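You operate a simulated robot arm through the tools that you are given. There is no shell and no other tool. Be economical: measure what you need, move in short steps, check, and stop when the job is done.

The job below is to be done with a simulated robot arm. You get a single attempt, and the scene is never put back.

TASK
Top up the eyewash bottle to its green ring with water from the jug.
Fine: unscrew the cap, pour, set the jug back and screw the cap on tight.

The check looks at the end state, three seconds after you hand in, the way a careful person would. Anything else that was tipped, shoved, dropped, spilled or broken makes it a failure. Lids that push on must go on centred and level and be pressed home; caps that screw on are set level and turned clockwise until they are tight.

THE ROBOT
A 7-joint arm with a two-finger parallel gripper, fixed in place. Base frame: the origin is at the foot of the arm, x ahead of it, y to its left, z up. Readings come in m, degrees, newtons and seconds.
With the tool pointing down near the work surface it reaches from about 0.46 to 0.92 m from the base axis. Its first joint turns from -115.0 to 115.0 degrees. Payload 3.91 kg.
Tool frame: the origin (TCP) lies between the finger pads and is the grasp point; the fingertips stand 0.03 m ahead of it; z points along the fingers, y is the line along which they close. The gripper opens to 0.11 m. The fingers are 0.02 m wide and 0.01 m thick; the gripper's body (0.048 by 0.112 m) begins 0.055 m behind the TCP.
Orientation is told as [roll, pitch, yaw] about the base's x, y, z axes, in that order, counted from this pose: with the fingers straight down and closing along the base's y, the tool's x points along the base's -x, its y along +y and its z along -z.

THE INTERFACE
- The arm moves only by the tool apply_moves. Its arguments are lists of equal length, an entry for each row: "travel": the shift along the tool's x, y, z in m, a list of three; "rotation": the turn, a rotation vector about the tool's x, y, z in degrees, a list of three; "claw": the gripper command, from -1 (shut) to 1 (fully open), values between in proportion. In form: {"travel": [[x, y, z], ...], "rotation": [[rx, ry, rz], ...], "claw": [claw, ...]}. A call has 1 to 20 rows; each row is the pose to reach, as a shift and turn from the pose commanded when the call began, along the tool's axes at that moment. Rows are played at 5 a second. More than 0.05 m and 8.6 degrees between two rows, or a gripper value outside its range, and nothing of the call is played. Where a pose cannot be reached the arm comes as near as it can. A force on the tool above 50 N (or 10 N above the force at the start of the call, whichever is more), or a blocked arm, ends the call early, and 0.2 s more pass. The fingers move at their own pace (about 0.153 m/s each) and stop on an object; they squeeze with about 44 N. The grip force told is the motor's: it shows also when the fingers shut on nothing. Time passes only in rows, and 0.2 s behind the last, so rows that repeat a pose let the fingers close. The reply holds the time, the measured pose of the TCP, the force on the tool along the base axes, the opening and the grip force, in the units named above and with some noise.
- Cameras (640 x 400 px; columns grow to the right, rows downward): "scene" is fixed at [0.0495, 0.6513, 1.5444]; the picture's right is [-0.62, -0.78, 0.00], its down [-0.29, 0.23, -0.93] and it looks along [0.73, -0.58, -0.38] (base axes); focal length 342 px, centre (320, 200). "wrist" rides on the gripper at [-0.036, 0, -0.057] in the tool frame; the picture's right is [0.00, -1.00, 0.00], its down [0.97, 0.00, -0.24] and it looks along [0.24, 0.00, 0.97] (tool axes); focal length 218 px, centre (320, 200). There is no depth. A picture from a camera that has moved, and an enlarged one, comes with that camera's place and axes in the base frame and with its lens.
- get_image(camera): a new picture of that camera. No time passes.
- move_column(by): slides the trunk up (or, below 0, down) by that many m; the arm rides with it, the base frame stays. It gives what a move gives, with no picture.
- enlarge(camera, box): a new picture of the part [left, top, right, bottom] of that camera's present view, enlarged. No time passes.
- finish_job(): hands the job in; it is judged then, once.

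Go step by step. Nothing tells you positions but the pictures and the camera data: compare them with the known pose of the tool, close in by small moves and look again before you grip or let go. The budget is 120 turns and 84 pictures, counting those below and the enlarged ones. Unless the task says otherwise, let go and move clear before handing in, and close with one line.

The tools are called after "Emit:" as a command line: name --argument value ..., lists and objects as JSON in quotes. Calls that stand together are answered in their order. apply_moves: Moves the arm, as the interface text tells. Its arguments: {"type":"object","properties":{"travel":{"type":"array"},"rotation":{"type":"array"},"claw":{"type":"array"}},"required":["travel","rotation","claw"]} The other tools are called the same way: move_column (by) slides the trunk up or down; get_image (camera) takes a picture; enlarge (camera, box) takes an enlarged picture of a part of a camera's view; finish_job () hands the job in.

At the start:

```text
time: 0.0
tcp_pos: [0.5194, -0.0801, 1.2955]
tcp_rot: [0.0, 0.0, 0.0]
wrist_force: [1.0, 0.5, 0.1]
width: 0.1102
gripper_force: 0.0
trunk travel left (down, up): [-0.8, 0.19]
```

scene: 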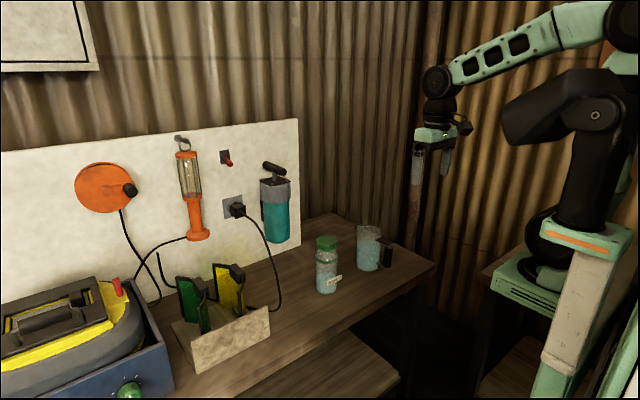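
wrist: 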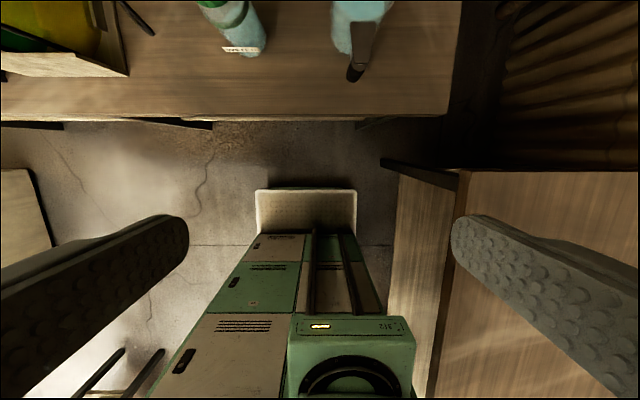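

I see the eyewash bottle (green cap, tag) and a jug with a black handle at its right on the bench. First I take closer looks at both.

Emit:
enlarge --camera "scene" --box '[290, 210, 418, 310]'

Emit:
enlarge --camera "wrist" --box '[180, 0, 420, 120]'

```text
4.00 times, centred on (354, 260) of scene
camera zoom: at [0.0495, 0.6513, 1.5444], right [-0.62, -0.78, 0.0], down [-0.29, 0.23, -0.93], along [0.73, -0.58, -0.38], focal length 1369 px, centre (184, -40)
```

zoom: 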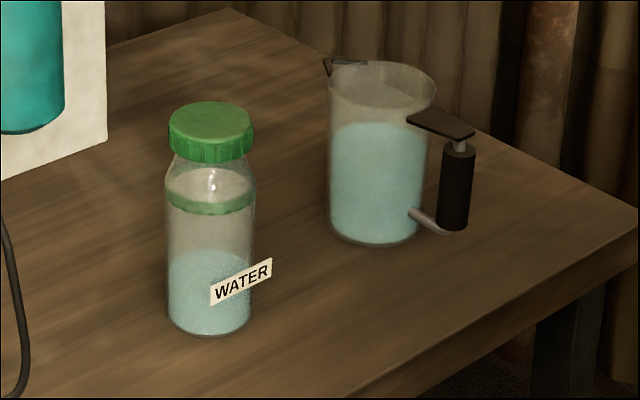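

```text
2.67 times, centred on (300, 60) of wrist
camera zoom: at [0.5553, -0.0799, 1.3528], right [0.0, -1.0, 0.0], down [-0.97, 0.0, 0.24], along [-0.24, 0.0, -0.97], focal length 582 px, centre (373, 573)
```

zoom: 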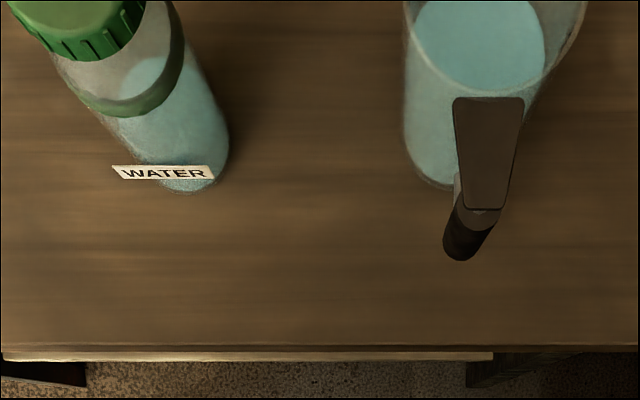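

The bottle seems to be at about (0.756, 0.065), with the cap spanning z 1.005–1.04. The jug is at about (0.765, -0.131), its handle toward the robot. I'll move above the cap and look.

Emit:
apply_moves --travel '[[-0.03, 0.018, 0], [-0.06, 0.036, 0.012], [-0.09, 0.055, 0.024], [-0.12, 0.073, 0.036], [-0.15, 0.091, 0.048], [-0.18, 0.109, 0.06], [-0.21, 0.127, 0.075], [-0.2366, 0.145, 0.0955], [-0.2366, 0.145, 0.0955]]' --rotation '[[0, 0, 0], [0, 0, 0], [0, 0, 0], [0, 0, 0], [0, 0, 0], [0, 0, 0], [0, 0, 0], [0, 0, 0], [0, 0, 0]]' --claw '[1, 1, 1, 1, 1, 1, 1, 1, 1]'

Emit:
get_image --camera "wrist"

Emit:
get_image --camera "scene"

```text
time: 2.0
tcp_pos: [0.7572, 0.0681, 1.2003]
tcp_rot: [-0.1, -0.1, 0.0]
wrist_force: [-1.2, 0.5, -0.3]
width: 0.11
gripper_force: 0.0
trunk travel left (down, up): [-0.8, 0.19]
```

```text
79 pictures are left
camera wrist: at [0.7932, 0.0668, 1.2577], right [0.0, -1.0, 0.0], down [-0.97, 0.0, 0.24], along [-0.24, 0.0, -0.97], focal length 218 px, centre (320, 200)
```

wrist: 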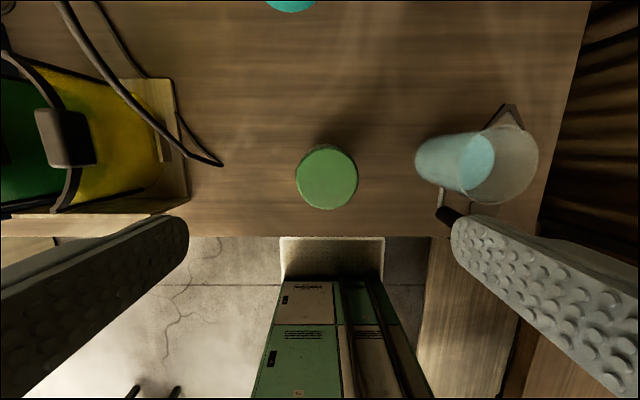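

```text
78 pictures are left
```

scene: 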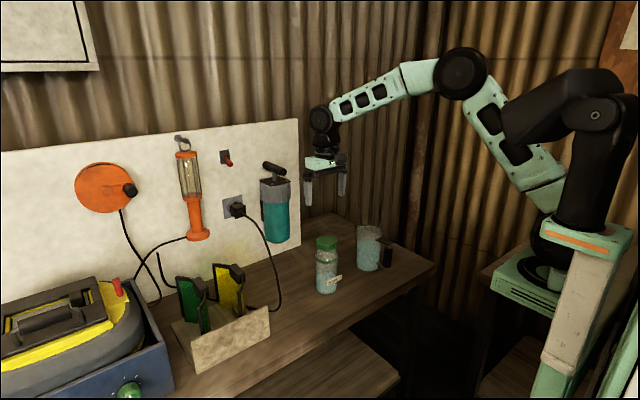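

The cap centre computes to about (0.763, 0.060). I'll descend part of the way and check.

Emit:
apply_moves --travel '[[-0.006, -0.006, 0.04], [-0.006, -0.006, 0.08], [-0.006, -0.006, 0.11], [-0.006, -0.006, 0.11]]' --rotation '[[0, 0, 0], [0, 0, 0], [0, 0, 0], [0, 0, 0]]' --claw '[1, 1, 1, 1]'

Emit:
get_image --camera "wrist"

Emit:
enlarge --camera "scene" --box '[270, 180, 430, 305]'

```text
time: 3.0
tcp_pos: [0.7607, 0.0618, 1.0913]
tcp_rot: [0.0, 0.0, 0.0]
wrist_force: [-0.3, 0.6, -0.5]
width: 0.1102
gripper_force: 0.1
trunk travel left (down, up): [-0.8, 0.19]
```

```text
77 pictures are left
camera wrist: at [0.7971, 0.0602, 1.1482], right [0.0, -1.0, 0.0], down [-0.97, 0.0, 0.24], along [-0.24, 0.0, -0.97], focal length 218 px, centre (320, 200)
```

wrist: 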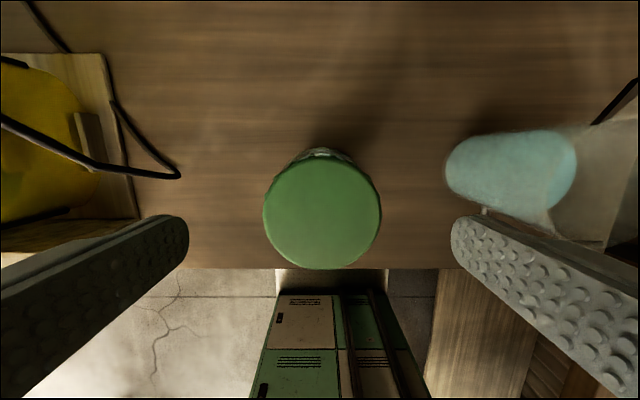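

```text
3.20 times, centred on (350, 242) of scene
camera zoom: at [0.0495, 0.6513, 1.5444], right [-0.62, -0.78, 0.0], down [-0.29, 0.23, -0.93], along [0.73, -0.58, -0.38], focal length 1095 px, centre (224, 64)
```

zoom: 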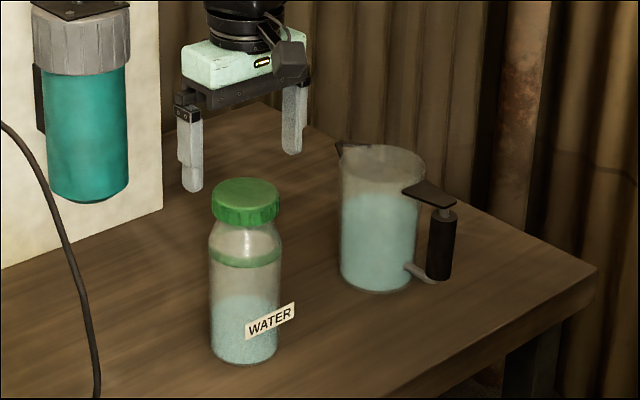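

Alignment is good to about 1–2 mm. I'll descend and grip the cap.

Emit:
apply_moves --travel '[[-0.0015, 0, 0.03], [-0.0015, 0, 0.05], [-0.0015, 0, 0.062], [-0.0015, 0, 0.062], [-0.0015, 0, 0.062], [-0.0015, 0, 0.062], [-0.0015, 0, 0.062]]' --rotation '[[0, 0, 0], [0, 0, 0], [0, 0, 0], [0, 0, 0], [0, 0, 0], [0, 0, 0], [0, 0, 0]]' --claw '[1, 1, 1, 1, -1, -1, -1]'

Emit:
enlarge --camera "scene" --box '[270, 180, 430, 305]'

```text
time: 4.6
tcp_pos: [0.7635, 0.0613, 1.0277]
tcp_rot: [-0.1, 0.0, 0.0]
wrist_force: [0.1, -0.6, -0.6]
width: 0.0629
gripper_force: 44.0
trunk travel left (down, up): [-0.8, 0.19]
```

```text
3.20 times, centred on (350, 242) of scene
camera zoom: at [0.0495, 0.6513, 1.5444], right [-0.62, -0.78, 0.0], down [-0.29, 0.23, -0.93], along [0.73, -0.58, -0.38], focal length 1095 px, centre (224, 64)
```

zoom: 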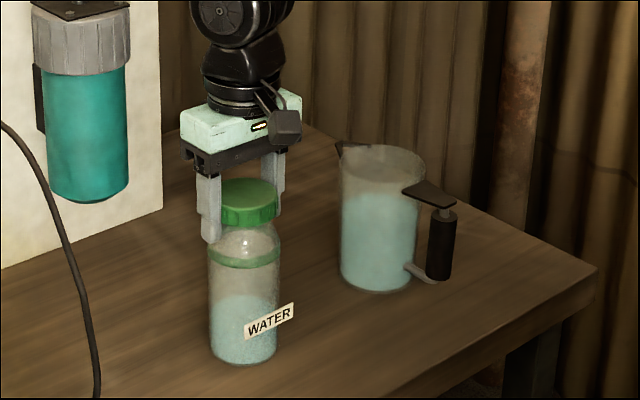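

Gripped at 62.9 mm. I'll turn counter-clockwise 40° as a test and see whether the cap turns without the bottle.

Emit:
apply_moves --travel '[[0, 0, 0], [0, 0, 0], [0, 0, 0], [0, 0, 0], [0, 0, 0], [0, 0, 0]]' --rotation '[[0, 0, -8], [0, 0, -16], [0, 0, -24], [0, 0, -32], [0, 0, -40], [0, 0, -40]]' --claw '[-1, -1, -1, -1, -1, -1]'

Emit:
enlarge --camera "scene" --box '[270, 180, 430, 305]'

```text
time: 6.0
tcp_pos: [0.7632, 0.0597, 1.0267]
tcp_rot: [0.0, 0.0, 40.1]
wrist_force: [0.3, -0.2, -0.8]
width: 0.0632
gripper_force: 43.9
trunk travel left (down, up): [-0.8, 0.19]
```

```text
3.20 times, centred on (350, 242) of scene
camera zoom: at [0.0495, 0.6513, 1.5444], right [-0.62, -0.78, 0.0], down [-0.29, 0.23, -0.93], along [0.73, -0.58, -0.38], focal length 1095 px, centre (224, 64)
```

zoom: 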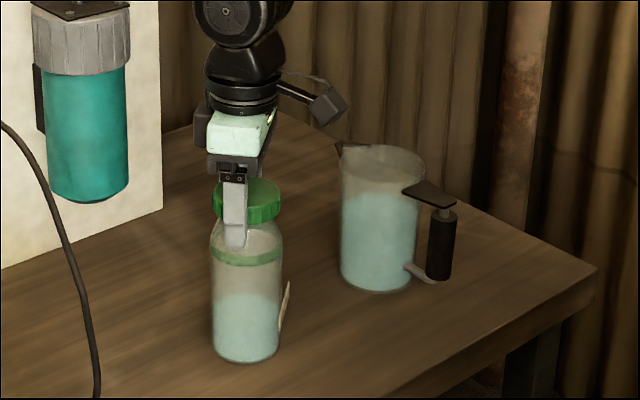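

The tag turned with the cap, so the bottle spins on the bench. I'll press down to raise its friction on the bench, in small steps while reading the force.

Emit:
apply_moves --travel '[[0, 0, 0.001], [0, 0, 0.002], [0, 0, 0.003], [0, 0, 0.003]]' --rotation '[[0, 0, 0], [0, 0, 0], [0, 0, 0], [0, 0, 0]]' --claw '[-1, -1, -1, -1]'

```text
time: 7.0
tcp_pos: [0.7646, 0.0605, 1.0264]
tcp_rot: [-0.1, -0.2, 40.0]
wrist_force: [1.2, -3.6, 22.1]
width: 0.0626
gripper_force: 44.3
trunk travel left (down, up): [-0.8, 0.19]
```

3 mm gives 22 N. I'll press on to about 43 N and turn 40° more.

Emit:
apply_moves --travel '[[0, 0, 0.0015], [0, 0, 0.0028], [0, 0, 0.0028], [0, 0, 0.0028], [0, 0, 0.0028], [0, 0, 0.0028], [0, 0, 0.0028], [0, 0, 0.0028]]' --rotation '[[0, 0, 0], [0, 0, 0], [0, 0, -8], [0, 0, -16], [0, 0, -24], [0, 0, -32], [0, 0, -40], [0, 0, -40]]' --claw '[-1, -1, -1, -1, -1, -1, -1, -1]'

Emit:
enlarge --camera "scene" --box '[270, 180, 430, 305]'

```text
time: 8.8
tcp_pos: [0.7624, 0.0623, 1.0251]
tcp_rot: [-0.2, -0.1, 80.3]
wrist_force: [0.1, 5.0, 43.0]
width: 0.0631
gripper_force: 44.4
trunk travel left (down, up): [-0.8, 0.19]
```

```text
3.20 times, centred on (350, 242) of scene
camera zoom: at [0.0495, 0.6513, 1.5444], right [-0.62, -0.78, 0.0], down [-0.29, 0.23, -0.93], along [0.73, -0.58, -0.38], focal length 1095 px, centre (224, 64)
```

zoom: 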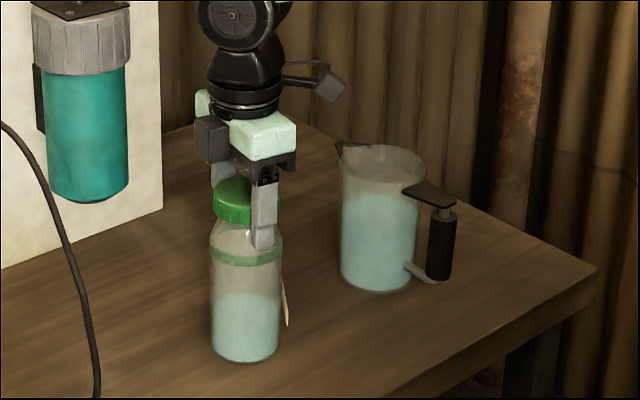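

The tag barely moved this time, so the cap is turning relative to the bottle. I'll continue another 48° under pressure.

Emit:
apply_moves --travel '[[0, 0, 0], [0, 0, 0], [0, 0, 0], [0, 0, 0], [0, 0, 0], [0, 0, 0], [0, 0, 0]]' --rotation '[[0, 0, -8], [0, 0, -16], [0, 0, -24], [0, 0, -32], [0, 0, -40], [0, 0, -48], [0, 0, -48]]' --claw '[-1, -1, -1, -1, -1, -1, -1]'

Emit:
enlarge --camera "scene" --box '[270, 180, 430, 305]'

```text
time: 10.4
tcp_pos: [0.7621, 0.0611, 1.0248]
tcp_rot: [-0.1, 0.1, 128.3]
wrist_force: [-1.6, 2.6, 44.0]
width: 0.0633
gripper_force: 44.2
trunk travel left (down, up): [-0.8, 0.19]
```

```text
3.20 times, centred on (350, 242) of scene
camera zoom: at [0.0495, 0.6513, 1.5444], right [-0.62, -0.78, 0.0], down [-0.29, 0.23, -0.93], along [0.73, -0.58, -0.38], focal length 1095 px, centre (224, 64)
```

zoom: 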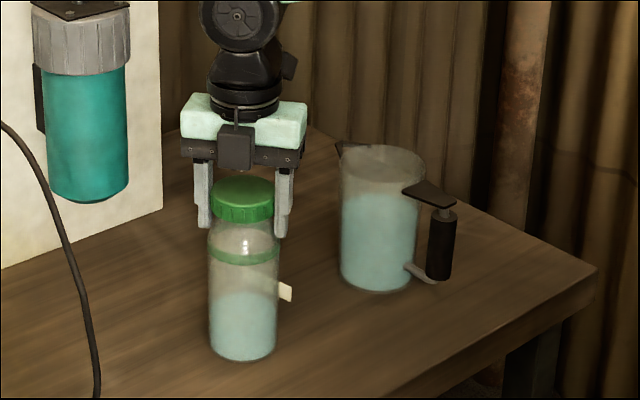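

The bottle still slips a little, but the cap appears to turn mostly. I'll release, wind the wrist back, and look at the cap closely.

Emit:
apply_moves --travel '[[0, 0, -0.003], [0, 0, -0.006], [0, 0, -0.006], [0, 0, -0.006], [0, 0, -0.006], [0, 0, -0.006], [0, 0, -0.006], [0, 0, -0.006], [0, 0, -0.006], [0, 0, -0.006], [0, 0, -0.006], [0, 0, -0.006], [0, 0, -0.006], [0, 0, -0.006], [0, 0, -0.006], [0, 0, -0.006], [0, 0, -0.006]]' --rotation '[[0, 0, 0], [0, 0, 0], [0, 0, 0], [0, 0, 0], [0, 0, 8], [0, 0, 16.5], [0, 0, 25], [0, 0, 33.5], [0, 0, 42], [0, 0, 50.5], [0, 0, 59], [0, 0, 67.5], [0, 0, 76], [0, 0, 84.5], [0, 0, 93], [0, 0, 101.5], [0, 0, 110]]' --claw '[-1, -1, 0.6, 0.6, 0.6, 0.6, 0.6, 0.6, 0.6, 0.6, 0.6, 0.6, 0.6, 0.6, 0.6, 0.6, 0.6]'

Emit:
enlarge --camera "scene" --box '[298, 225, 362, 265]'

```text
time: 14.0
tcp_pos: [0.7624, 0.06, 1.0282]
tcp_rot: [0.0, 0.1, 17.8]
wrist_force: [-0.1, -0.8, -0.5]
width: 0.0881
gripper_force: 0.1
trunk travel left (down, up): [-0.8, 0.19]
```

```text
10.00 times, centred on (330, 245) of scene
camera zoom: at [0.0495, 0.6513, 1.5444], right [-0.62, -0.78, 0.0], down [-0.29, 0.23, -0.93], along [0.73, -0.58, -0.38], focal length 3422 px, centre (220, -250)
```

zoom: 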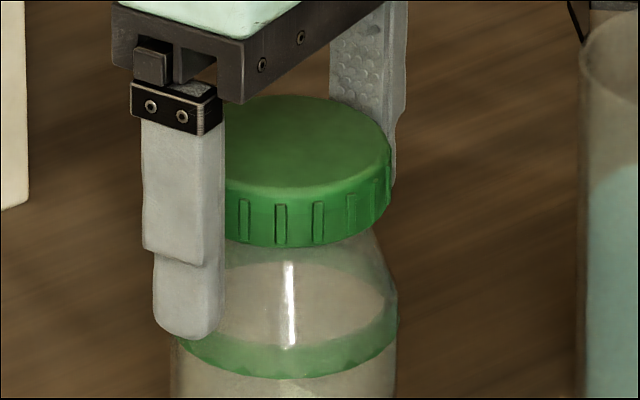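

The cap sits well. I'll wind back further to about yaw -70°, regrip, and press.

Emit:
apply_moves --travel '[[0, 0, 0], [0, 0, 0], [0, 0, 0], [0, 0, 0], [0, 0, 0], [0, 0, 0], [0, 0, 0], [0, 0, 0], [0, 0, 0], [0, 0, 0], [0, 0, 0], [0, 0, 0], [0, 0, 0], [0, 0, 0], [0, 0, 0.0025], [0, 0, 0.005], [0, 0, 0.006]]' --rotation '[[0, 0, 8], [0, 0, 16], [0, 0, 24], [0, 0, 32], [0, 0, 40], [0, 0, 48], [0, 0, 56], [0, 0, 64], [0, 0, 72], [0, 0, 80], [0, 0, 88], [0, 0, 88], [0, 0, 88], [0, 0, 88], [0, 0, 88], [0, 0, 88], [0, 0, 88]]' --claw '[0.6, 0.6, 0.6, 0.6, 0.6, 0.6, 0.6, 0.6, 0.6, 0.6, 0.6, -1, -1, -1, -1, -1, -1]'

Emit:
enlarge --camera "scene" --box '[290, 225, 386, 300]'

```text
time: 17.6
tcp_pos: [0.7628, 0.0604, 1.0275]
tcp_rot: [0.4, 0.1, -69.9]
wrist_force: [-5.3, -1.4, 45.9]
width: 0.0627
gripper_force: 43.7
trunk travel left (down, up): [-0.8, 0.19]
```

```text
5.33 times, centred on (338, 262) of scene
camera zoom: at [0.0495, 0.6513, 1.5444], right [-0.62, -0.78, 0.0], down [-0.29, 0.23, -0.93], along [0.73, -0.58, -0.38], focal length 1825 px, centre (224, -133)
```

zoom: 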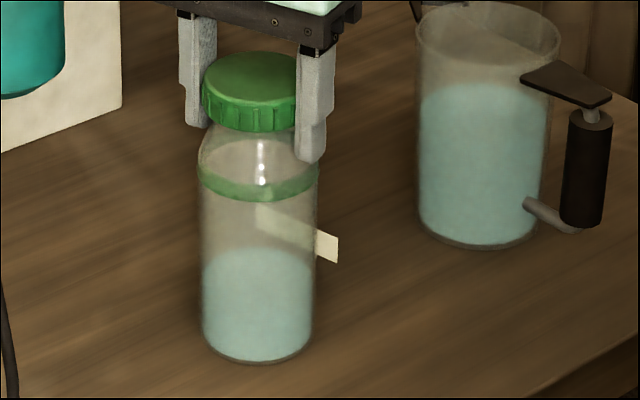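

Pressing at 46 N. Now I turn 88° and compare the tag.

Emit:
apply_moves --travel '[[0, 0, 0], [0, 0, 0], [0, 0, 0], [0, 0, 0], [0, 0, 0], [0, 0, 0], [0, 0, 0], [0, 0, 0], [0, 0, 0], [0, 0, 0], [0, 0, 0], [0, 0, 0]]' --rotation '[[0, 0, -8], [0, 0, -16], [0, 0, -24], [0, 0, -32], [0, 0, -40], [0, 0, -48], [0, 0, -56], [0, 0, -64], [0, 0, -72], [0, 0, -80], [0, 0, -88], [0, 0, -88]]' --claw '[-1, -1, -1, -1, -1, -1, -1, -1, -1, -1, -1, -1]'

Emit:
enlarge --camera "scene" --box '[290, 225, 386, 300]'

```text
time: 20.2
tcp_pos: [0.7622, 0.0606, 1.0227]
tcp_rot: [0.0, -0.1, 18.1]
wrist_force: [0.7, 1.0, 34.3]
width: 0.0622
gripper_force: 44.3
trunk travel left (down, up): [-0.8, 0.19]
```

```text
5.33 times, centred on (338, 262) of scene
camera zoom: at [0.0495, 0.6513, 1.5444], right [-0.62, -0.78, 0.0], down [-0.29, 0.23, -0.93], along [0.73, -0.58, -0.38], focal length 1825 px, centre (224, -133)
```

zoom: 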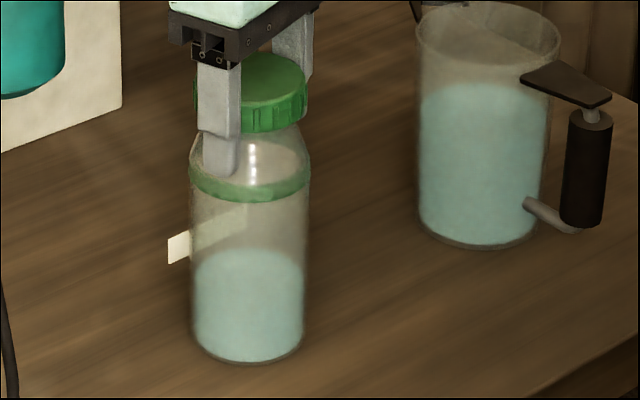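

The bottle turned the whole way. Looking at the geometry, the cap is only about 2 cm tall (z 1.02–1.04), so my fingertips at z≈0.995 were clamping the shoulder as well. I'll release, rise and re-measure to grip only the cap.

Emit:
apply_moves --travel '[[0, 0, -0.004], [0, 0, -0.004], [0, 0, -0.004], [0, 0, -0.03], [0, 0, -0.07], [0, 0, -0.07]]' --rotation '[[0, 0, 0], [0, 0, 0], [0, 0, 0], [0, 0, 0], [0, 0, 0], [0, 0, 0]]' --claw '[-1, 0.6, 0.6, 0.6, 0.6, 0.6]'

Emit:
get_image --camera "wrist"

Emit:
enlarge --camera "scene" --box '[298, 225, 362, 265]'

```text
time: 21.6
tcp_pos: [0.7635, 0.0604, 1.0915]
tcp_rot: [-0.1, 0.0, 18.0]
wrist_force: [-0.2, 0.9, 0.3]
width: 0.0881
gripper_force: 0.2
trunk travel left (down, up): [-0.8, 0.19]
```

```text
68 pictures are left
camera wrist: at [0.7984, 0.0707, 1.1489], right [0.31, -0.95, 0.0], down [-0.92, -0.3, 0.24], along [-0.23, -0.07, -0.97], focal length 218 px, centre (320, 200)
```

wrist: 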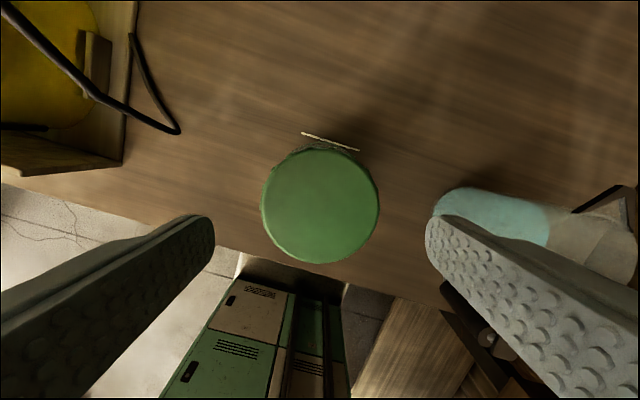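

```text
10.00 times, centred on (330, 245) of scene
camera zoom: at [0.0495, 0.6513, 1.5444], right [-0.62, -0.78, 0.0], down [-0.29, 0.23, -0.93], along [0.73, -0.58, -0.38], focal length 3422 px, centre (220, -250)
```

zoom: 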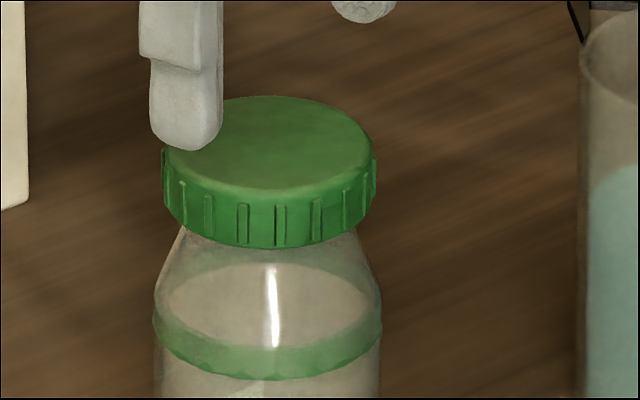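

Cap is at about (0.769, 0.062). I'll re-centre, go down to TCP z≈1.047, grip only the cap, and turn 40°.

Emit:
apply_moves --travel '[[-0.0055, 0.001, 0.02], [-0.0055, 0.001, 0.04], [-0.0055, 0.001, 0.045], [-0.0055, 0.001, 0.045], [-0.0055, 0.001, 0.045], [-0.0055, 0.001, 0.045], [-0.0055, 0.001, 0.045], [-0.0055, 0.001, 0.045], [-0.0055, 0.001, 0.045], [-0.0055, 0.001, 0.045], [-0.0055, 0.001, 0.045], [-0.0055, 0.001, 0.045]]' --rotation '[[0, 0, 0], [0, 0, 0], [0, 0, 0], [0, 0, 0], [0, 0, 0], [0, 0, 0], [0, 0, -8], [0, 0, -16], [0, 0, -24], [0, 0, -32], [0, 0, -40], [0, 0, -40]]' --claw '[0.6, 0.6, 0.6, -1, -1, -1, -1, -1, -1, -1, -1, -1]'

Emit:
enlarge --camera "scene" --box '[290, 225, 386, 300]'

```text
time: 24.2
tcp_pos: [0.7683, 0.062, 1.0458]
tcp_rot: [0.0, -0.1, 58.1]
wrist_force: [-0.6, -0.7, -1.7]
width: 0.062
gripper_force: 43.6
trunk travel left (down, up): [-0.8, 0.19]
```

```text
5.33 times, centred on (338, 262) of scene
camera zoom: at [0.0495, 0.6513, 1.5444], right [-0.62, -0.78, 0.0], down [-0.29, 0.23, -0.93], along [0.73, -0.58, -0.38], focal length 1825 px, centre (224, -133)
```

zoom: 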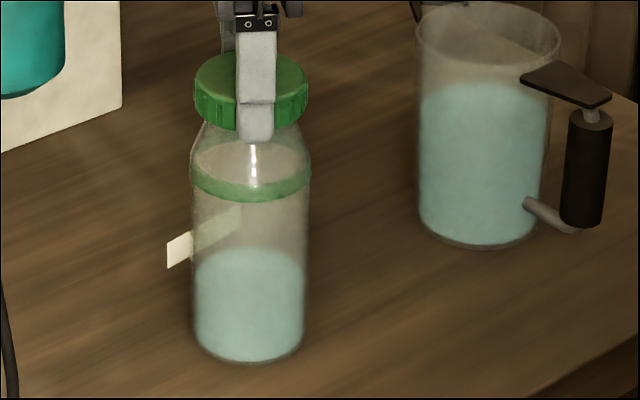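

The tag did not move this time, so the cap is unscrewing. I continue to yaw ~122°.

Emit:
apply_moves --travel '[[0, 0, 0], [0, 0, 0], [0, 0, 0], [0, 0, 0], [0, 0, 0], [0, 0, 0], [0, 0, 0], [0, 0, 0], [0, 0, 0]]' --rotation '[[0, 0, -8], [0, 0, -16], [0, 0, -24], [0, 0, -32], [0, 0, -40], [0, 0, -48], [0, 0, -56], [0, 0, -64], [0, 0, -64]]' --claw '[-1, -1, -1, -1, -1, -1, -1, -1, -1]'

Emit:
enlarge --camera "scene" --box '[290, 225, 386, 300]'

```text
time: 26.2
tcp_pos: [0.7668, 0.0621, 1.0471]
tcp_rot: [0.1, 0.0, 122.1]
wrist_force: [0.5, -0.2, -1.3]
width: 0.0622
gripper_force: 44.3
trunk travel left (down, up): [-0.8, 0.19]
```

```text
5.33 times, centred on (338, 262) of scene
camera zoom: at [0.0495, 0.6513, 1.5444], right [-0.62, -0.78, 0.0], down [-0.29, 0.23, -0.93], along [0.73, -0.58, -0.38], focal length 1825 px, centre (224, -133)
```

zoom: 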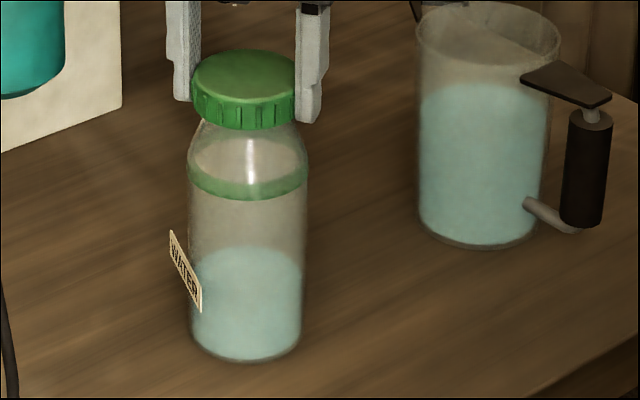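

The bottle turned this time: without downward load its friction is too small. Next I'll use the high grip plus a downward press. I release and wind back.

Emit:
apply_moves --travel '[[0, 0, 0], [0, 0, 0], [0, 0, 0], [0, 0, 0], [0, 0, 0], [0, 0, 0], [0, 0, 0], [0, 0, 0], [0, 0, 0], [0, 0, 0], [0, 0, 0], [0, 0, 0], [0, 0, 0], [0, 0, 0], [0, 0, 0], [0, 0, 0], [0, 0, 0], [0, 0, 0], [0, 0, 0]]' --rotation '[[0, 0, 0], [0, 0, 0], [0, 0, 8.5], [0, 0, 17], [0, 0, 25.5], [0, 0, 34], [0, 0, 42.5], [0, 0, 51], [0, 0, 59.5], [0, 0, 68], [0, 0, 76.5], [0, 0, 85], [0, 0, 93.5], [0, 0, 102], [0, 0, 110.5], [0, 0, 119], [0, 0, 127.5], [0, 0, 136], [0, 0, 144.5]]' --claw '[0.5, 0.5, 0.5, 0.5, 0.5, 0.5, 0.5, 0.5, 0.5, 0.5, 0.5, 0.5, 0.5, 0.5, 0.5, 0.5, 0.5, 0.5, 0.5]'

Emit:
apply_moves --travel '[[0, 0, 0], [0, 0, 0], [0, 0, 0], [0, 0, 0], [0, 0, 0], [0, 0, 0], [0, 0, 0], [0, 0, 0], [0, 0, 0], [0, 0, 0.002], [0, 0, 0.004], [0, 0, 0.005], [0, 0, 0.005]]' --rotation '[[0, 0, 8], [0, 0, 16], [0, 0, 24], [0, 0, 32], [0, 0, 40], [0, 0, 47.5], [0, 0, 47.5], [0, 0, 47.5], [0, 0, 47.5], [0, 0, 47.5], [0, 0, 47.5], [0, 0, 47.5], [0, 0, 47.5]]' --claw '[0.5, 0.5, 0.5, 0.5, 0.5, 0.5, -1, -1, -1, -1, -1, -1, -1]'

Emit:
enlarge --camera "scene" --box '[290, 225, 386, 300]'

```text
time: 30.2
tcp_pos: [0.7687, 0.0622, 1.0469]
tcp_rot: [-0.1, 0.0, -22.7]
wrist_force: [0.5, -0.8, 0.5]
width: 0.0827
gripper_force: 0.0
trunk travel left (down, up): [-0.8, 0.19]
```

```text
time: 33.0
tcp_pos: [0.7687, 0.0633, 1.0457]
tcp_rot: [0.4, 0.0, -70.1]
wrist_force: [3.1, 0.4, 41.8]
width: 0.0631
gripper_force: 43.6
trunk travel left (down, up): [-0.8, 0.19]
```

```text
5.33 times, centred on (338, 262) of scene
camera zoom: at [0.0495, 0.6513, 1.5444], right [-0.62, -0.78, 0.0], down [-0.29, 0.23, -0.93], along [0.73, -0.58, -0.38], focal length 1825 px, centre (224, -133)
```

zoom: 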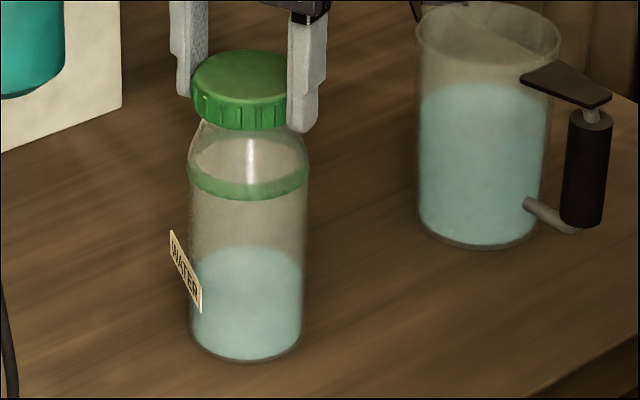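

Pressing at 42 N with the high grip. Now I turn 48° and check the tag.

Emit:
apply_moves --travel '[[0, 0, 0], [0, 0, 0], [0, 0, 0], [0, 0, 0], [0, 0, 0], [0, 0, 0], [0, 0, 0]]' --rotation '[[0, 0, -8], [0, 0, -16], [0, 0, -24], [0, 0, -32], [0, 0, -40], [0, 0, -48], [0, 0, -48]]' --claw '[-1, -1, -1, -1, -1, -1, -1]'

Emit:
enlarge --camera "scene" --box '[290, 225, 386, 300]'

```text
time: 34.6
tcp_pos: [0.7685, 0.062, 1.0445]
tcp_rot: [0.1, -0.3, -21.9]
wrist_force: [-4.9, -4.5, 39.5]
width: 0.0624
gripper_force: 44.4
trunk travel left (down, up): [-0.8, 0.19]
```

```text
5.33 times, centred on (338, 262) of scene
camera zoom: at [0.0495, 0.6513, 1.5444], right [-0.62, -0.78, 0.0], down [-0.29, 0.23, -0.93], along [0.73, -0.58, -0.38], focal length 1825 px, centre (224, -133)
```

zoom: 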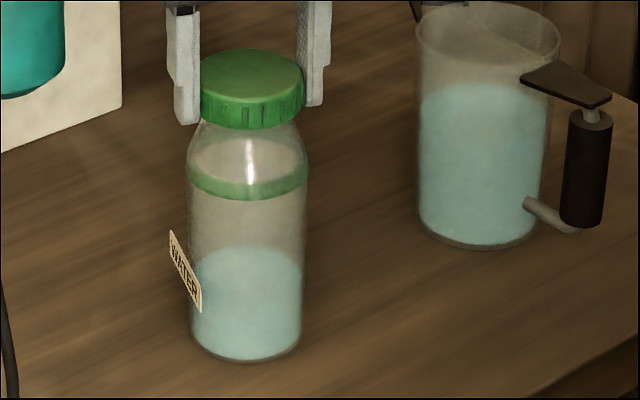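

The tag stayed put while the cap turned. I continue with the same pressure.

Emit:
apply_moves --travel '[[0, 0, 0], [0, 0, 0], [0, 0, 0], [0, 0, 0], [0, 0, 0], [0, 0, 0], [0, 0, 0], [0, 0, 0], [0, 0, 0], [0, 0, 0], [0, 0, 0], [0, 0, 0], [0, 0, 0], [0, 0, 0], [0, 0, 0], [0, 0, 0], [0, 0, 0], [0, 0, 0], [0, 0, 0]]' --rotation '[[0, 0, -8], [0, 0, -16], [0, 0, -24], [0, 0, -32], [0, 0, -40], [0, 0, -48], [0, 0, -56], [0, 0, -64], [0, 0, -72], [0, 0, -80], [0, 0, -88], [0, 0, -96], [0, 0, -104], [0, 0, -112], [0, 0, -120], [0, 0, -128], [0, 0, -136], [0, 0, -144], [0, 0, -144]]' --claw '[-1, -1, -1, -1, -1, -1, -1, -1, -1, -1, -1, -1, -1, -1, -1, -1, -1, -1, -1]'

Emit:
enlarge --camera "scene" --box '[290, 225, 386, 300]'

```text
time: 38.6
tcp_pos: [0.7677, 0.0633, 1.0456]
tcp_rot: [-0.3, 0.1, 122.1]
wrist_force: [5.9, -4.1, 40.3]
width: 0.0624
gripper_force: 43.6
trunk travel left (down, up): [-0.8, 0.19]
```

```text
5.33 times, centred on (338, 262) of scene
camera zoom: at [0.0495, 0.6513, 1.5444], right [-0.62, -0.78, 0.0], down [-0.29, 0.23, -0.93], along [0.73, -0.58, -0.38], focal length 1825 px, centre (224, -133)
```

zoom: 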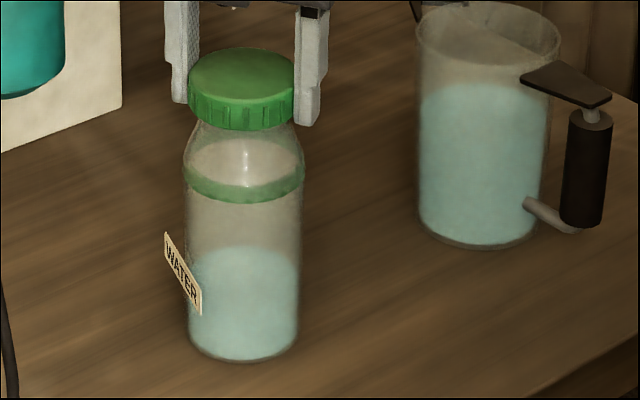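

The cap turned some 190° and is rising. I repeat the cycle: wind back, regrip, press, turn.

Emit:
apply_moves --travel '[[0, 0, -0.005], [0, 0, -0.006], [0, 0, -0.006], [0, 0, -0.006], [0, 0, -0.006], [0, 0, -0.006], [0, 0, -0.006], [0, 0, -0.006], [0, 0, -0.006], [0, 0, -0.006], [0, 0, -0.006], [0, 0, -0.006], [0, 0, -0.006], [0, 0, -0.006], [0, 0, -0.006], [0, 0, -0.006], [0, 0, -0.006], [0, 0, -0.006], [0, 0, -0.006], [0, 0, -0.006]]' --rotation '[[0, 0, 0], [0, 0, 0], [0, 0, 0], [0, 0, 8.5], [0, 0, 17], [0, 0, 25.5], [0, 0, 34], [0, 0, 42.5], [0, 0, 51], [0, 0, 59.5], [0, 0, 68], [0, 0, 76.5], [0, 0, 85], [0, 0, 93.5], [0, 0, 102], [0, 0, 110.5], [0, 0, 119], [0, 0, 127.5], [0, 0, 136], [0, 0, 144.5]]' --claw '[-1, 0.5, 0.5, 0.5, 0.5, 0.5, 0.5, 0.5, 0.5, 0.5, 0.5, 0.5, 0.5, 0.5, 0.5, 0.5, 0.5, 0.5, 0.5, 0.5]'

Emit:
apply_moves --travel '[[0, 0, 0], [0, 0, 0], [0, 0, 0], [0, 0, 0], [0, 0, 0], [0, 0, 0], [0, 0, 0], [0, 0, 0], [0, 0, 0], [0, 0, 0.002], [0, 0, 0.004], [0, 0, 0.005], [0, 0, 0.005]]' --rotation '[[0, 0, 8], [0, 0, 16], [0, 0, 24], [0, 0, 32], [0, 0, 40], [0, 0, 47.5], [0, 0, 47.5], [0, 0, 47.5], [0, 0, 47.5], [0, 0, 47.5], [0, 0, 47.5], [0, 0, 47.5], [0, 0, 47.5]]' --claw '[0.5, 0.5, 0.5, 0.5, 0.5, 0.5, -1, -1, -1, -1, -1, -1, -1]'

Emit:
enlarge --camera "scene" --box '[290, 225, 386, 300]'

```text
time: 42.8
tcp_pos: [0.7681, 0.0618, 1.0488]
tcp_rot: [0.0, 0.0, -22.7]
wrist_force: [0.2, 0.0, 0.2]
width: 0.0826
gripper_force: 0.0
trunk travel left (down, up): [-0.8, 0.19]
```

```text
time: 45.6
tcp_pos: [0.77, 0.0631, 1.0465]
tcp_rot: [0.4, 0.0, -70.0]
wrist_force: [2.0, -0.5, 41.3]
width: 0.0622
gripper_force: 44.1
trunk travel left (down, up): [-0.8, 0.19]
```

```text
5.33 times, centred on (338, 262) of scene
camera zoom: at [0.0495, 0.6513, 1.5444], right [-0.62, -0.78, 0.0], down [-0.29, 0.23, -0.93], along [0.73, -0.58, -0.38], focal length 1825 px, centre (224, -133)
```

zoom: 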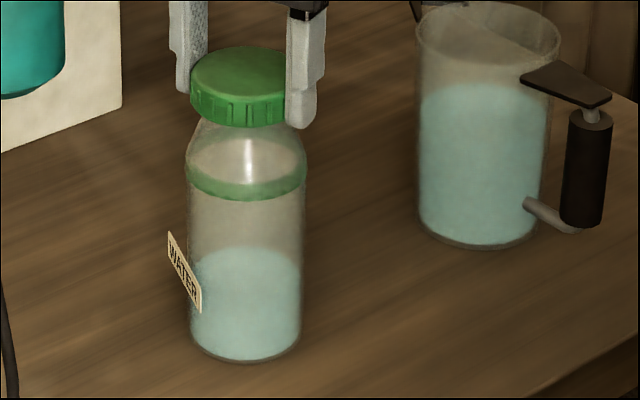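

The cap has risen perceptibly. I turn on by 144° under pressure.

Emit:
apply_moves --travel '[[0, 0, 0], [0, 0, 0], [0, 0, 0], [0, 0, 0], [0, 0, 0], [0, 0, 0], [0, 0, 0], [0, 0, 0], [0, 0, 0], [0, 0, 0], [0, 0, 0], [0, 0, 0], [0, 0, 0], [0, 0, 0], [0, 0, 0], [0, 0, 0], [0, 0, 0], [0, 0, 0], [0, 0, 0]]' --rotation '[[0, 0, -8], [0, 0, -16], [0, 0, -24], [0, 0, -32], [0, 0, -40], [0, 0, -48], [0, 0, -56], [0, 0, -64], [0, 0, -72], [0, 0, -80], [0, 0, -88], [0, 0, -96], [0, 0, -104], [0, 0, -112], [0, 0, -120], [0, 0, -128], [0, 0, -136], [0, 0, -144], [0, 0, -144]]' --claw '[-1, -1, -1, -1, -1, -1, -1, -1, -1, -1, -1, -1, -1, -1, -1, -1, -1, -1, -1]'

Emit:
enlarge --camera "scene" --box '[290, 225, 386, 300]'

```text
time: 49.6
tcp_pos: [0.7698, 0.063, 1.047]
tcp_rot: [-0.4, -0.2, 74.1]
wrist_force: [3.8, -9.3, 48.0]
width: 0.0616
gripper_force: 43.5
trunk travel left (down, up): [-0.8, 0.19]
```

```text
5.33 times, centred on (338, 262) of scene
camera zoom: at [0.0495, 0.6513, 1.5444], right [-0.62, -0.78, 0.0], down [-0.29, 0.23, -0.93], along [0.73, -0.58, -0.38], focal length 1825 px, centre (224, -133)
```

zoom: 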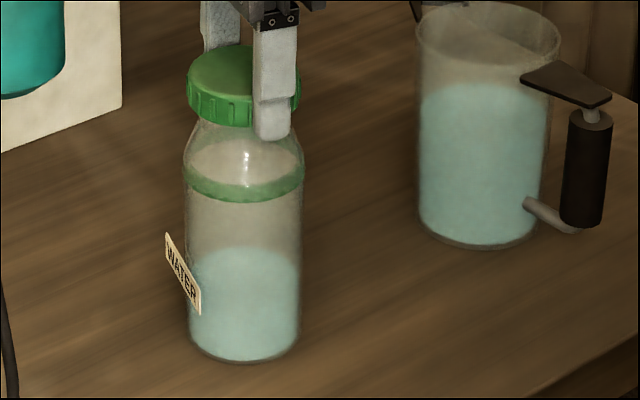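

Force is growing as the cap rises. I ease off 2 mm, turn 48° more, then try a gentle lift.

Emit:
apply_moves --travel '[[0, 0, -0.002], [0, 0, -0.002], [0, 0, -0.002], [0, 0, -0.002], [0, 0, -0.002], [0, 0, -0.002], [0, 0, -0.004], [0, 0, -0.006], [0, 0, -0.008], [0, 0, -0.008]]' --rotation '[[0, 0, -8], [0, 0, -16], [0, 0, -24], [0, 0, -32], [0, 0, -40], [0, 0, -48], [0, 0, -48], [0, 0, -48], [0, 0, -48], [0, 0, -48]]' --claw '[-1, -1, -1, -1, -1, -1, -1, -1, -1, -1]'

Emit:
enlarge --camera "scene" --box '[290, 225, 386, 300]'

```text
time: 51.8
tcp_pos: [0.7672, 0.0631, 1.0492]
tcp_rot: [0.3, -0.2, 122.0]
wrist_force: [-0.6, -0.5, -0.9]
width: 0.0615
gripper_force: 44.2
trunk travel left (down, up): [-0.8, 0.19]
```

```text
5.33 times, centred on (338, 262) of scene
camera zoom: at [0.0495, 0.6513, 1.5444], right [-0.62, -0.78, 0.0], down [-0.29, 0.23, -0.93], along [0.73, -0.58, -0.38], focal length 1825 px, centre (224, -133)
```

zoom: 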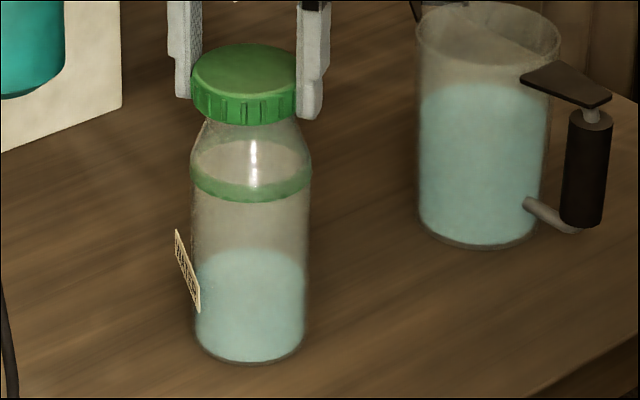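

Now a gentle 8 mm lift to see if the cap comes off.

Emit:
apply_moves --travel '[[0, 0, -0.004], [0, 0, -0.008], [0, 0, -0.008]]' --rotation '[[0, 0, 0], [0, 0, 0], [0, 0, 0]]' --claw '[-1, -1, -1]'

Emit:
enlarge --camera "scene" --box '[290, 225, 386, 300]'

```text
time: 52.6
tcp_pos: [0.7688, 0.0628, 1.0579]
tcp_rot: [0.0, 0.0, 122.0]
wrist_force: [-1.6, 1.2, -0.6]
width: 0.0618
gripper_force: 44.1
trunk travel left (down, up): [-0.8, 0.19]
```

```text
5.33 times, centred on (338, 262) of scene
camera zoom: at [0.0495, 0.6513, 1.5444], right [-0.62, -0.78, 0.0], down [-0.29, 0.23, -0.93], along [0.73, -0.58, -0.38], focal length 1825 px, centre (224, -133)
```

zoom: 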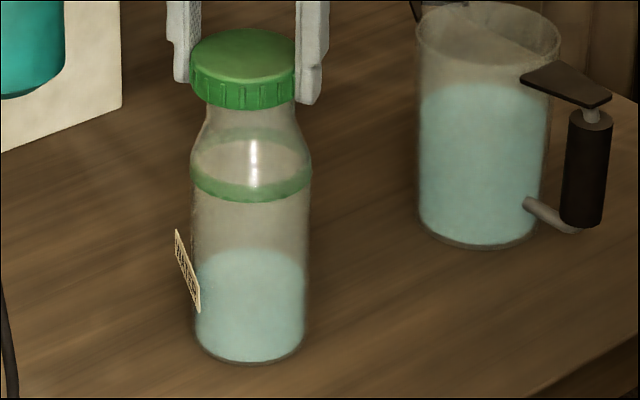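

The cap is off and the bottle stayed. I'll lift and carry the cap to free bench at about (0.69, 0.16).

Emit:
apply_moves --travel '[[0, 0, -0.025], [0, 0, -0.05], [-0.031, 0.0036, -0.05], [-0.062, 0.0072, -0.05], [-0.093, 0.0108, -0.05], [-0.124, 0.0144, -0.05], [-0.124, 0.0144, -0.01], [-0.124, 0.0144, 0.03], [-0.124, 0.0144, 0.07], [-0.124, 0.0144, 0.1], [-0.124, 0.0144, 0.12], [-0.124, 0.0144, 0.12]]' --rotation '[[0, 0, 0], [0, 0, 0], [0, 0, 0], [0, 0, 0], [0, 0, 0], [0, 0, 0], [0, 0, 0], [0, 0, 0], [0, 0, 0], [0, 0, 0], [0, 0, 0], [0, 0, 0]]' --claw '[-1, -1, -1, -1, -1, -1, -1, -1, -1, -1, -1, -1]'

Emit:
get_image --camera "scene"

Emit:
get_image --camera "wrist"

```text
time: 55.2
tcp_pos: [0.69, 0.1616, 0.938]
tcp_rot: [0.0, 0.0, 121.9]
wrist_force: [-0.1, -0.2, 0.3]
width: 0.0618
gripper_force: 44.2
trunk travel left (down, up): [-0.8, 0.19]
```

```text
57 pictures are left
```

scene: 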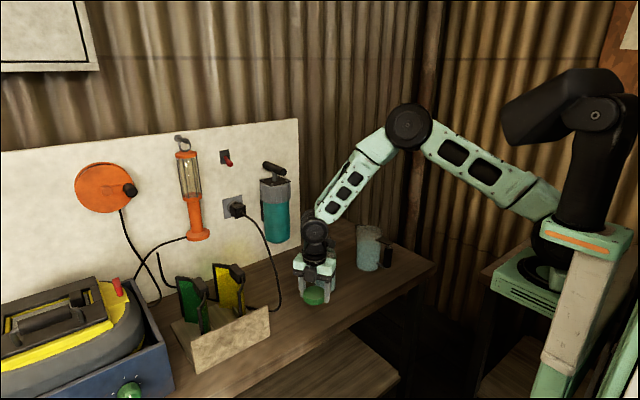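

```text
56 pictures are left
camera wrist: at [0.6711, 0.1902, 0.9964], right [0.85, 0.53, 0.0], down [0.51, -0.82, 0.24], along [0.13, -0.2, -0.97], focal length 218 px, centre (320, 200)
```

wrist: 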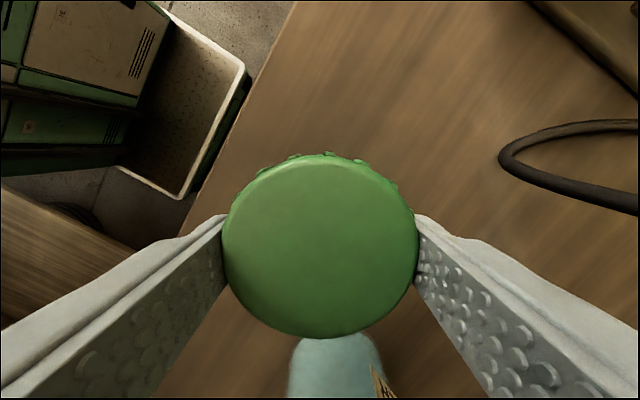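

Clear spot. I lower slowly toward the bench.

Emit:
apply_moves --travel '[[0, 0, 0.02], [0, 0, 0.035], [0, 0, 0.04], [0, 0, 0.043], [0, 0, 0.043]]' --rotation '[[0, 0, 0], [0, 0, 0], [0, 0, 0], [0, 0, 0], [0, 0, 0]]' --claw '[-1, -1, -1, -1, -1]'

Emit:
enlarge --camera "scene" --box '[270, 245, 366, 320]'

```text
time: 56.4
tcp_pos: [0.6907, 0.1611, 0.8964]
tcp_rot: [-0.1, -0.1, 122.0]
wrist_force: [-0.2, 0.0, -1.6]
width: 0.0617
gripper_force: 44.0
trunk travel left (down, up): [-0.8, 0.19]
```

```text
5.33 times, centred on (318, 282) of scene
camera zoom: at [0.0495, 0.6513, 1.5444], right [-0.62, -0.78, 0.0], down [-0.29, 0.23, -0.93], along [0.73, -0.58, -0.38], focal length 1825 px, centre (331, -240)
```

zoom: 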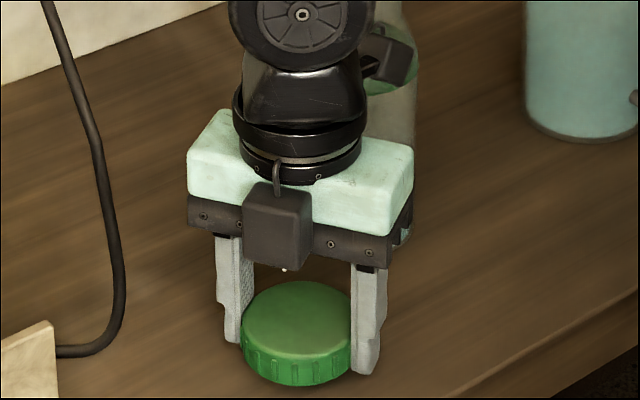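

The cap's lower edge is nearly at the bench. I lower 3 mm more, release and rise.

Emit:
apply_moves --travel '[[0, 0, 0.0015], [0, 0, 0.003], [0, 0, 0.003], [0, 0, 0.003], [0, 0, 0.003], [0, 0, -0.03], [0, 0, -0.07], [0, 0, -0.11], [0, 0, -0.11]]' --rotation '[[0, 0, 0], [0, 0, 0], [0, 0, 0], [0, 0, 0], [0, 0, 0], [0, 0, 0], [0, 0, 0], [0, 0, 0], [0, 0, 0]]' --claw '[-1, -1, 0.4, 0.4, 0.4, 0.4, 0.4, 0.4, 0.4]'

Emit:
get_image --camera "wrist"

Emit:
enlarge --camera "scene" --box '[280, 215, 408, 315]'

```text
time: 58.4
tcp_pos: [0.6909, 0.1608, 1.0047]
tcp_rot: [0.0, 0.0, 121.9]
wrist_force: [-0.4, -0.6, -0.4]
width: 0.0768
gripper_force: 0.1
trunk travel left (down, up): [-0.8, 0.19]
```

```text
54 pictures are left
camera wrist: at [0.6727, 0.19, 1.0629], right [0.85, 0.53, 0.0], down [0.51, -0.82, 0.24], along [0.13, -0.2, -0.97], focal length 218 px, centre (320, 200)
```

wrist: 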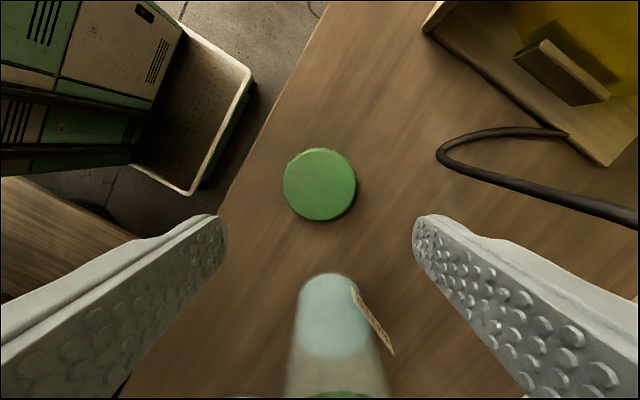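

```text
4.00 times, centred on (344, 265) of scene
camera zoom: at [0.0495, 0.6513, 1.5444], right [-0.62, -0.78, 0.0], down [-0.29, 0.23, -0.93], along [0.73, -0.58, -0.38], focal length 1369 px, centre (224, -60)
```

zoom: 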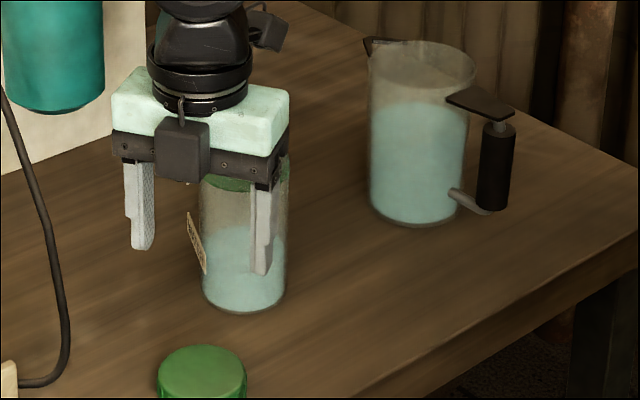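

The cap rests upright at about (0.690, 0.163). I rise and unwind the wrist to yaw 0.

Emit:
apply_moves --travel '[[0, 0, -0.04], [0, 0, -0.08], [0, 0, -0.12], [0, 0, -0.16], [0, 0, -0.2], [0, 0, -0.2], [0, 0, -0.2], [0, 0, -0.2], [0, 0, -0.2], [0, 0, -0.2], [0, 0, -0.2], [0, 0, -0.2], [0, 0, -0.2], [0, 0, -0.2], [0, 0, -0.2], [0, 0, -0.2]]' --rotation '[[0, 0, 8], [0, 0, 16], [0, 0, 24], [0, 0, 32], [0, 0, 40], [0, 0, 48], [0, 0, 56], [0, 0, 64], [0, 0, 72], [0, 0, 80], [0, 0, 88], [0, 0, 96], [0, 0, 104], [0, 0, 112], [0, 0, 120], [0, 0, 122]]' --claw '[0.4, 0.4, 0.4, 0.4, 0.4, 0.4, 0.4, 0.4, 0.4, 0.4, 0.4, 0.4, 0.4, 0.4, 0.4, 0.4]'

Emit:
apply_moves --travel '[[0.03, -0.04, 0], [0.06, -0.08, 0], [0.09, -0.12, 0], [0.12, -0.16, 0], [0.14, -0.2, 0], [0.155, -0.24, 0], [0.17, -0.28, 0], [0.18, -0.3, 0], [0.18, -0.3, 0]]' --rotation '[[0, 0, 0], [0, 0, 0], [0, 0, 0], [0, 0, 0], [0, 0, 0], [0, 0, 0], [0, 0, 0], [0, 0, 0], [0, 0, 0]]' --claw '[0.4, 0.4, 0.4, 0.4, 0.4, 0.4, 0.4, 0.4, 0.4]'

Emit:
enlarge --camera "wrist" --box '[200, 0, 440, 150]'

Emit:
enlarge --camera "scene" --box '[290, 210, 418, 310]'

```text
time: 61.8
tcp_pos: [0.6901, 0.1607, 1.2059]
tcp_rot: [0.1, 0.0, -0.1]
wrist_force: [0.1, -0.1, -0.4]
width: 0.077
gripper_force: 0.1
trunk travel left (down, up): [-0.8, 0.19]
```

```text
time: 63.8
tcp_pos: [0.5083, -0.1401, 1.2064]
tcp_rot: [0.0, 0.0, 0.0]
wrist_force: [0.7, -0.8, 0.4]
width: 0.0772
gripper_force: 0.1
trunk travel left (down, up): [-0.8, 0.19]
```

```text
2.67 times, centred on (320, 75) of wrist
camera zoom: at [0.5454, -0.1414, 1.2634], right [0.0, -1.0, 0.0], down [-0.97, 0.0, 0.24], along [-0.24, 0.0, -0.97], focal length 582 px, centre (320, 533)
```

zoom: 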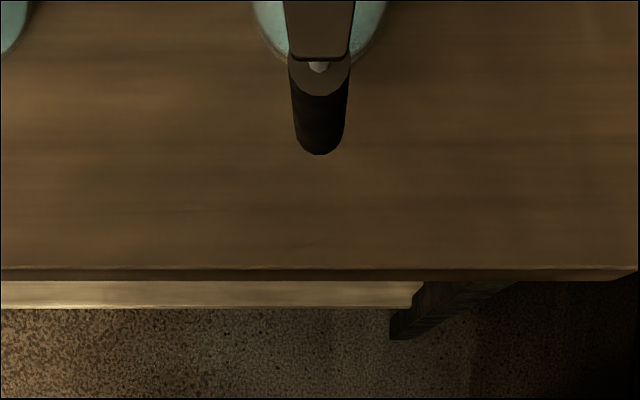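

```text
4.00 times, centred on (354, 260) of scene
camera zoom: at [0.0495, 0.6513, 1.5444], right [-0.62, -0.78, 0.0], down [-0.29, 0.23, -0.93], along [0.73, -0.58, -0.38], focal length 1369 px, centre (184, -40)
```

zoom: 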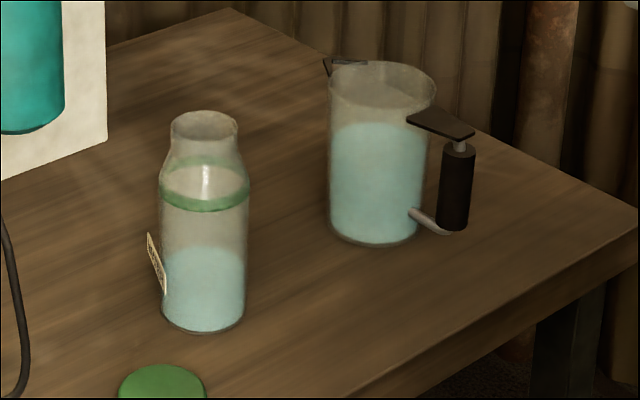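

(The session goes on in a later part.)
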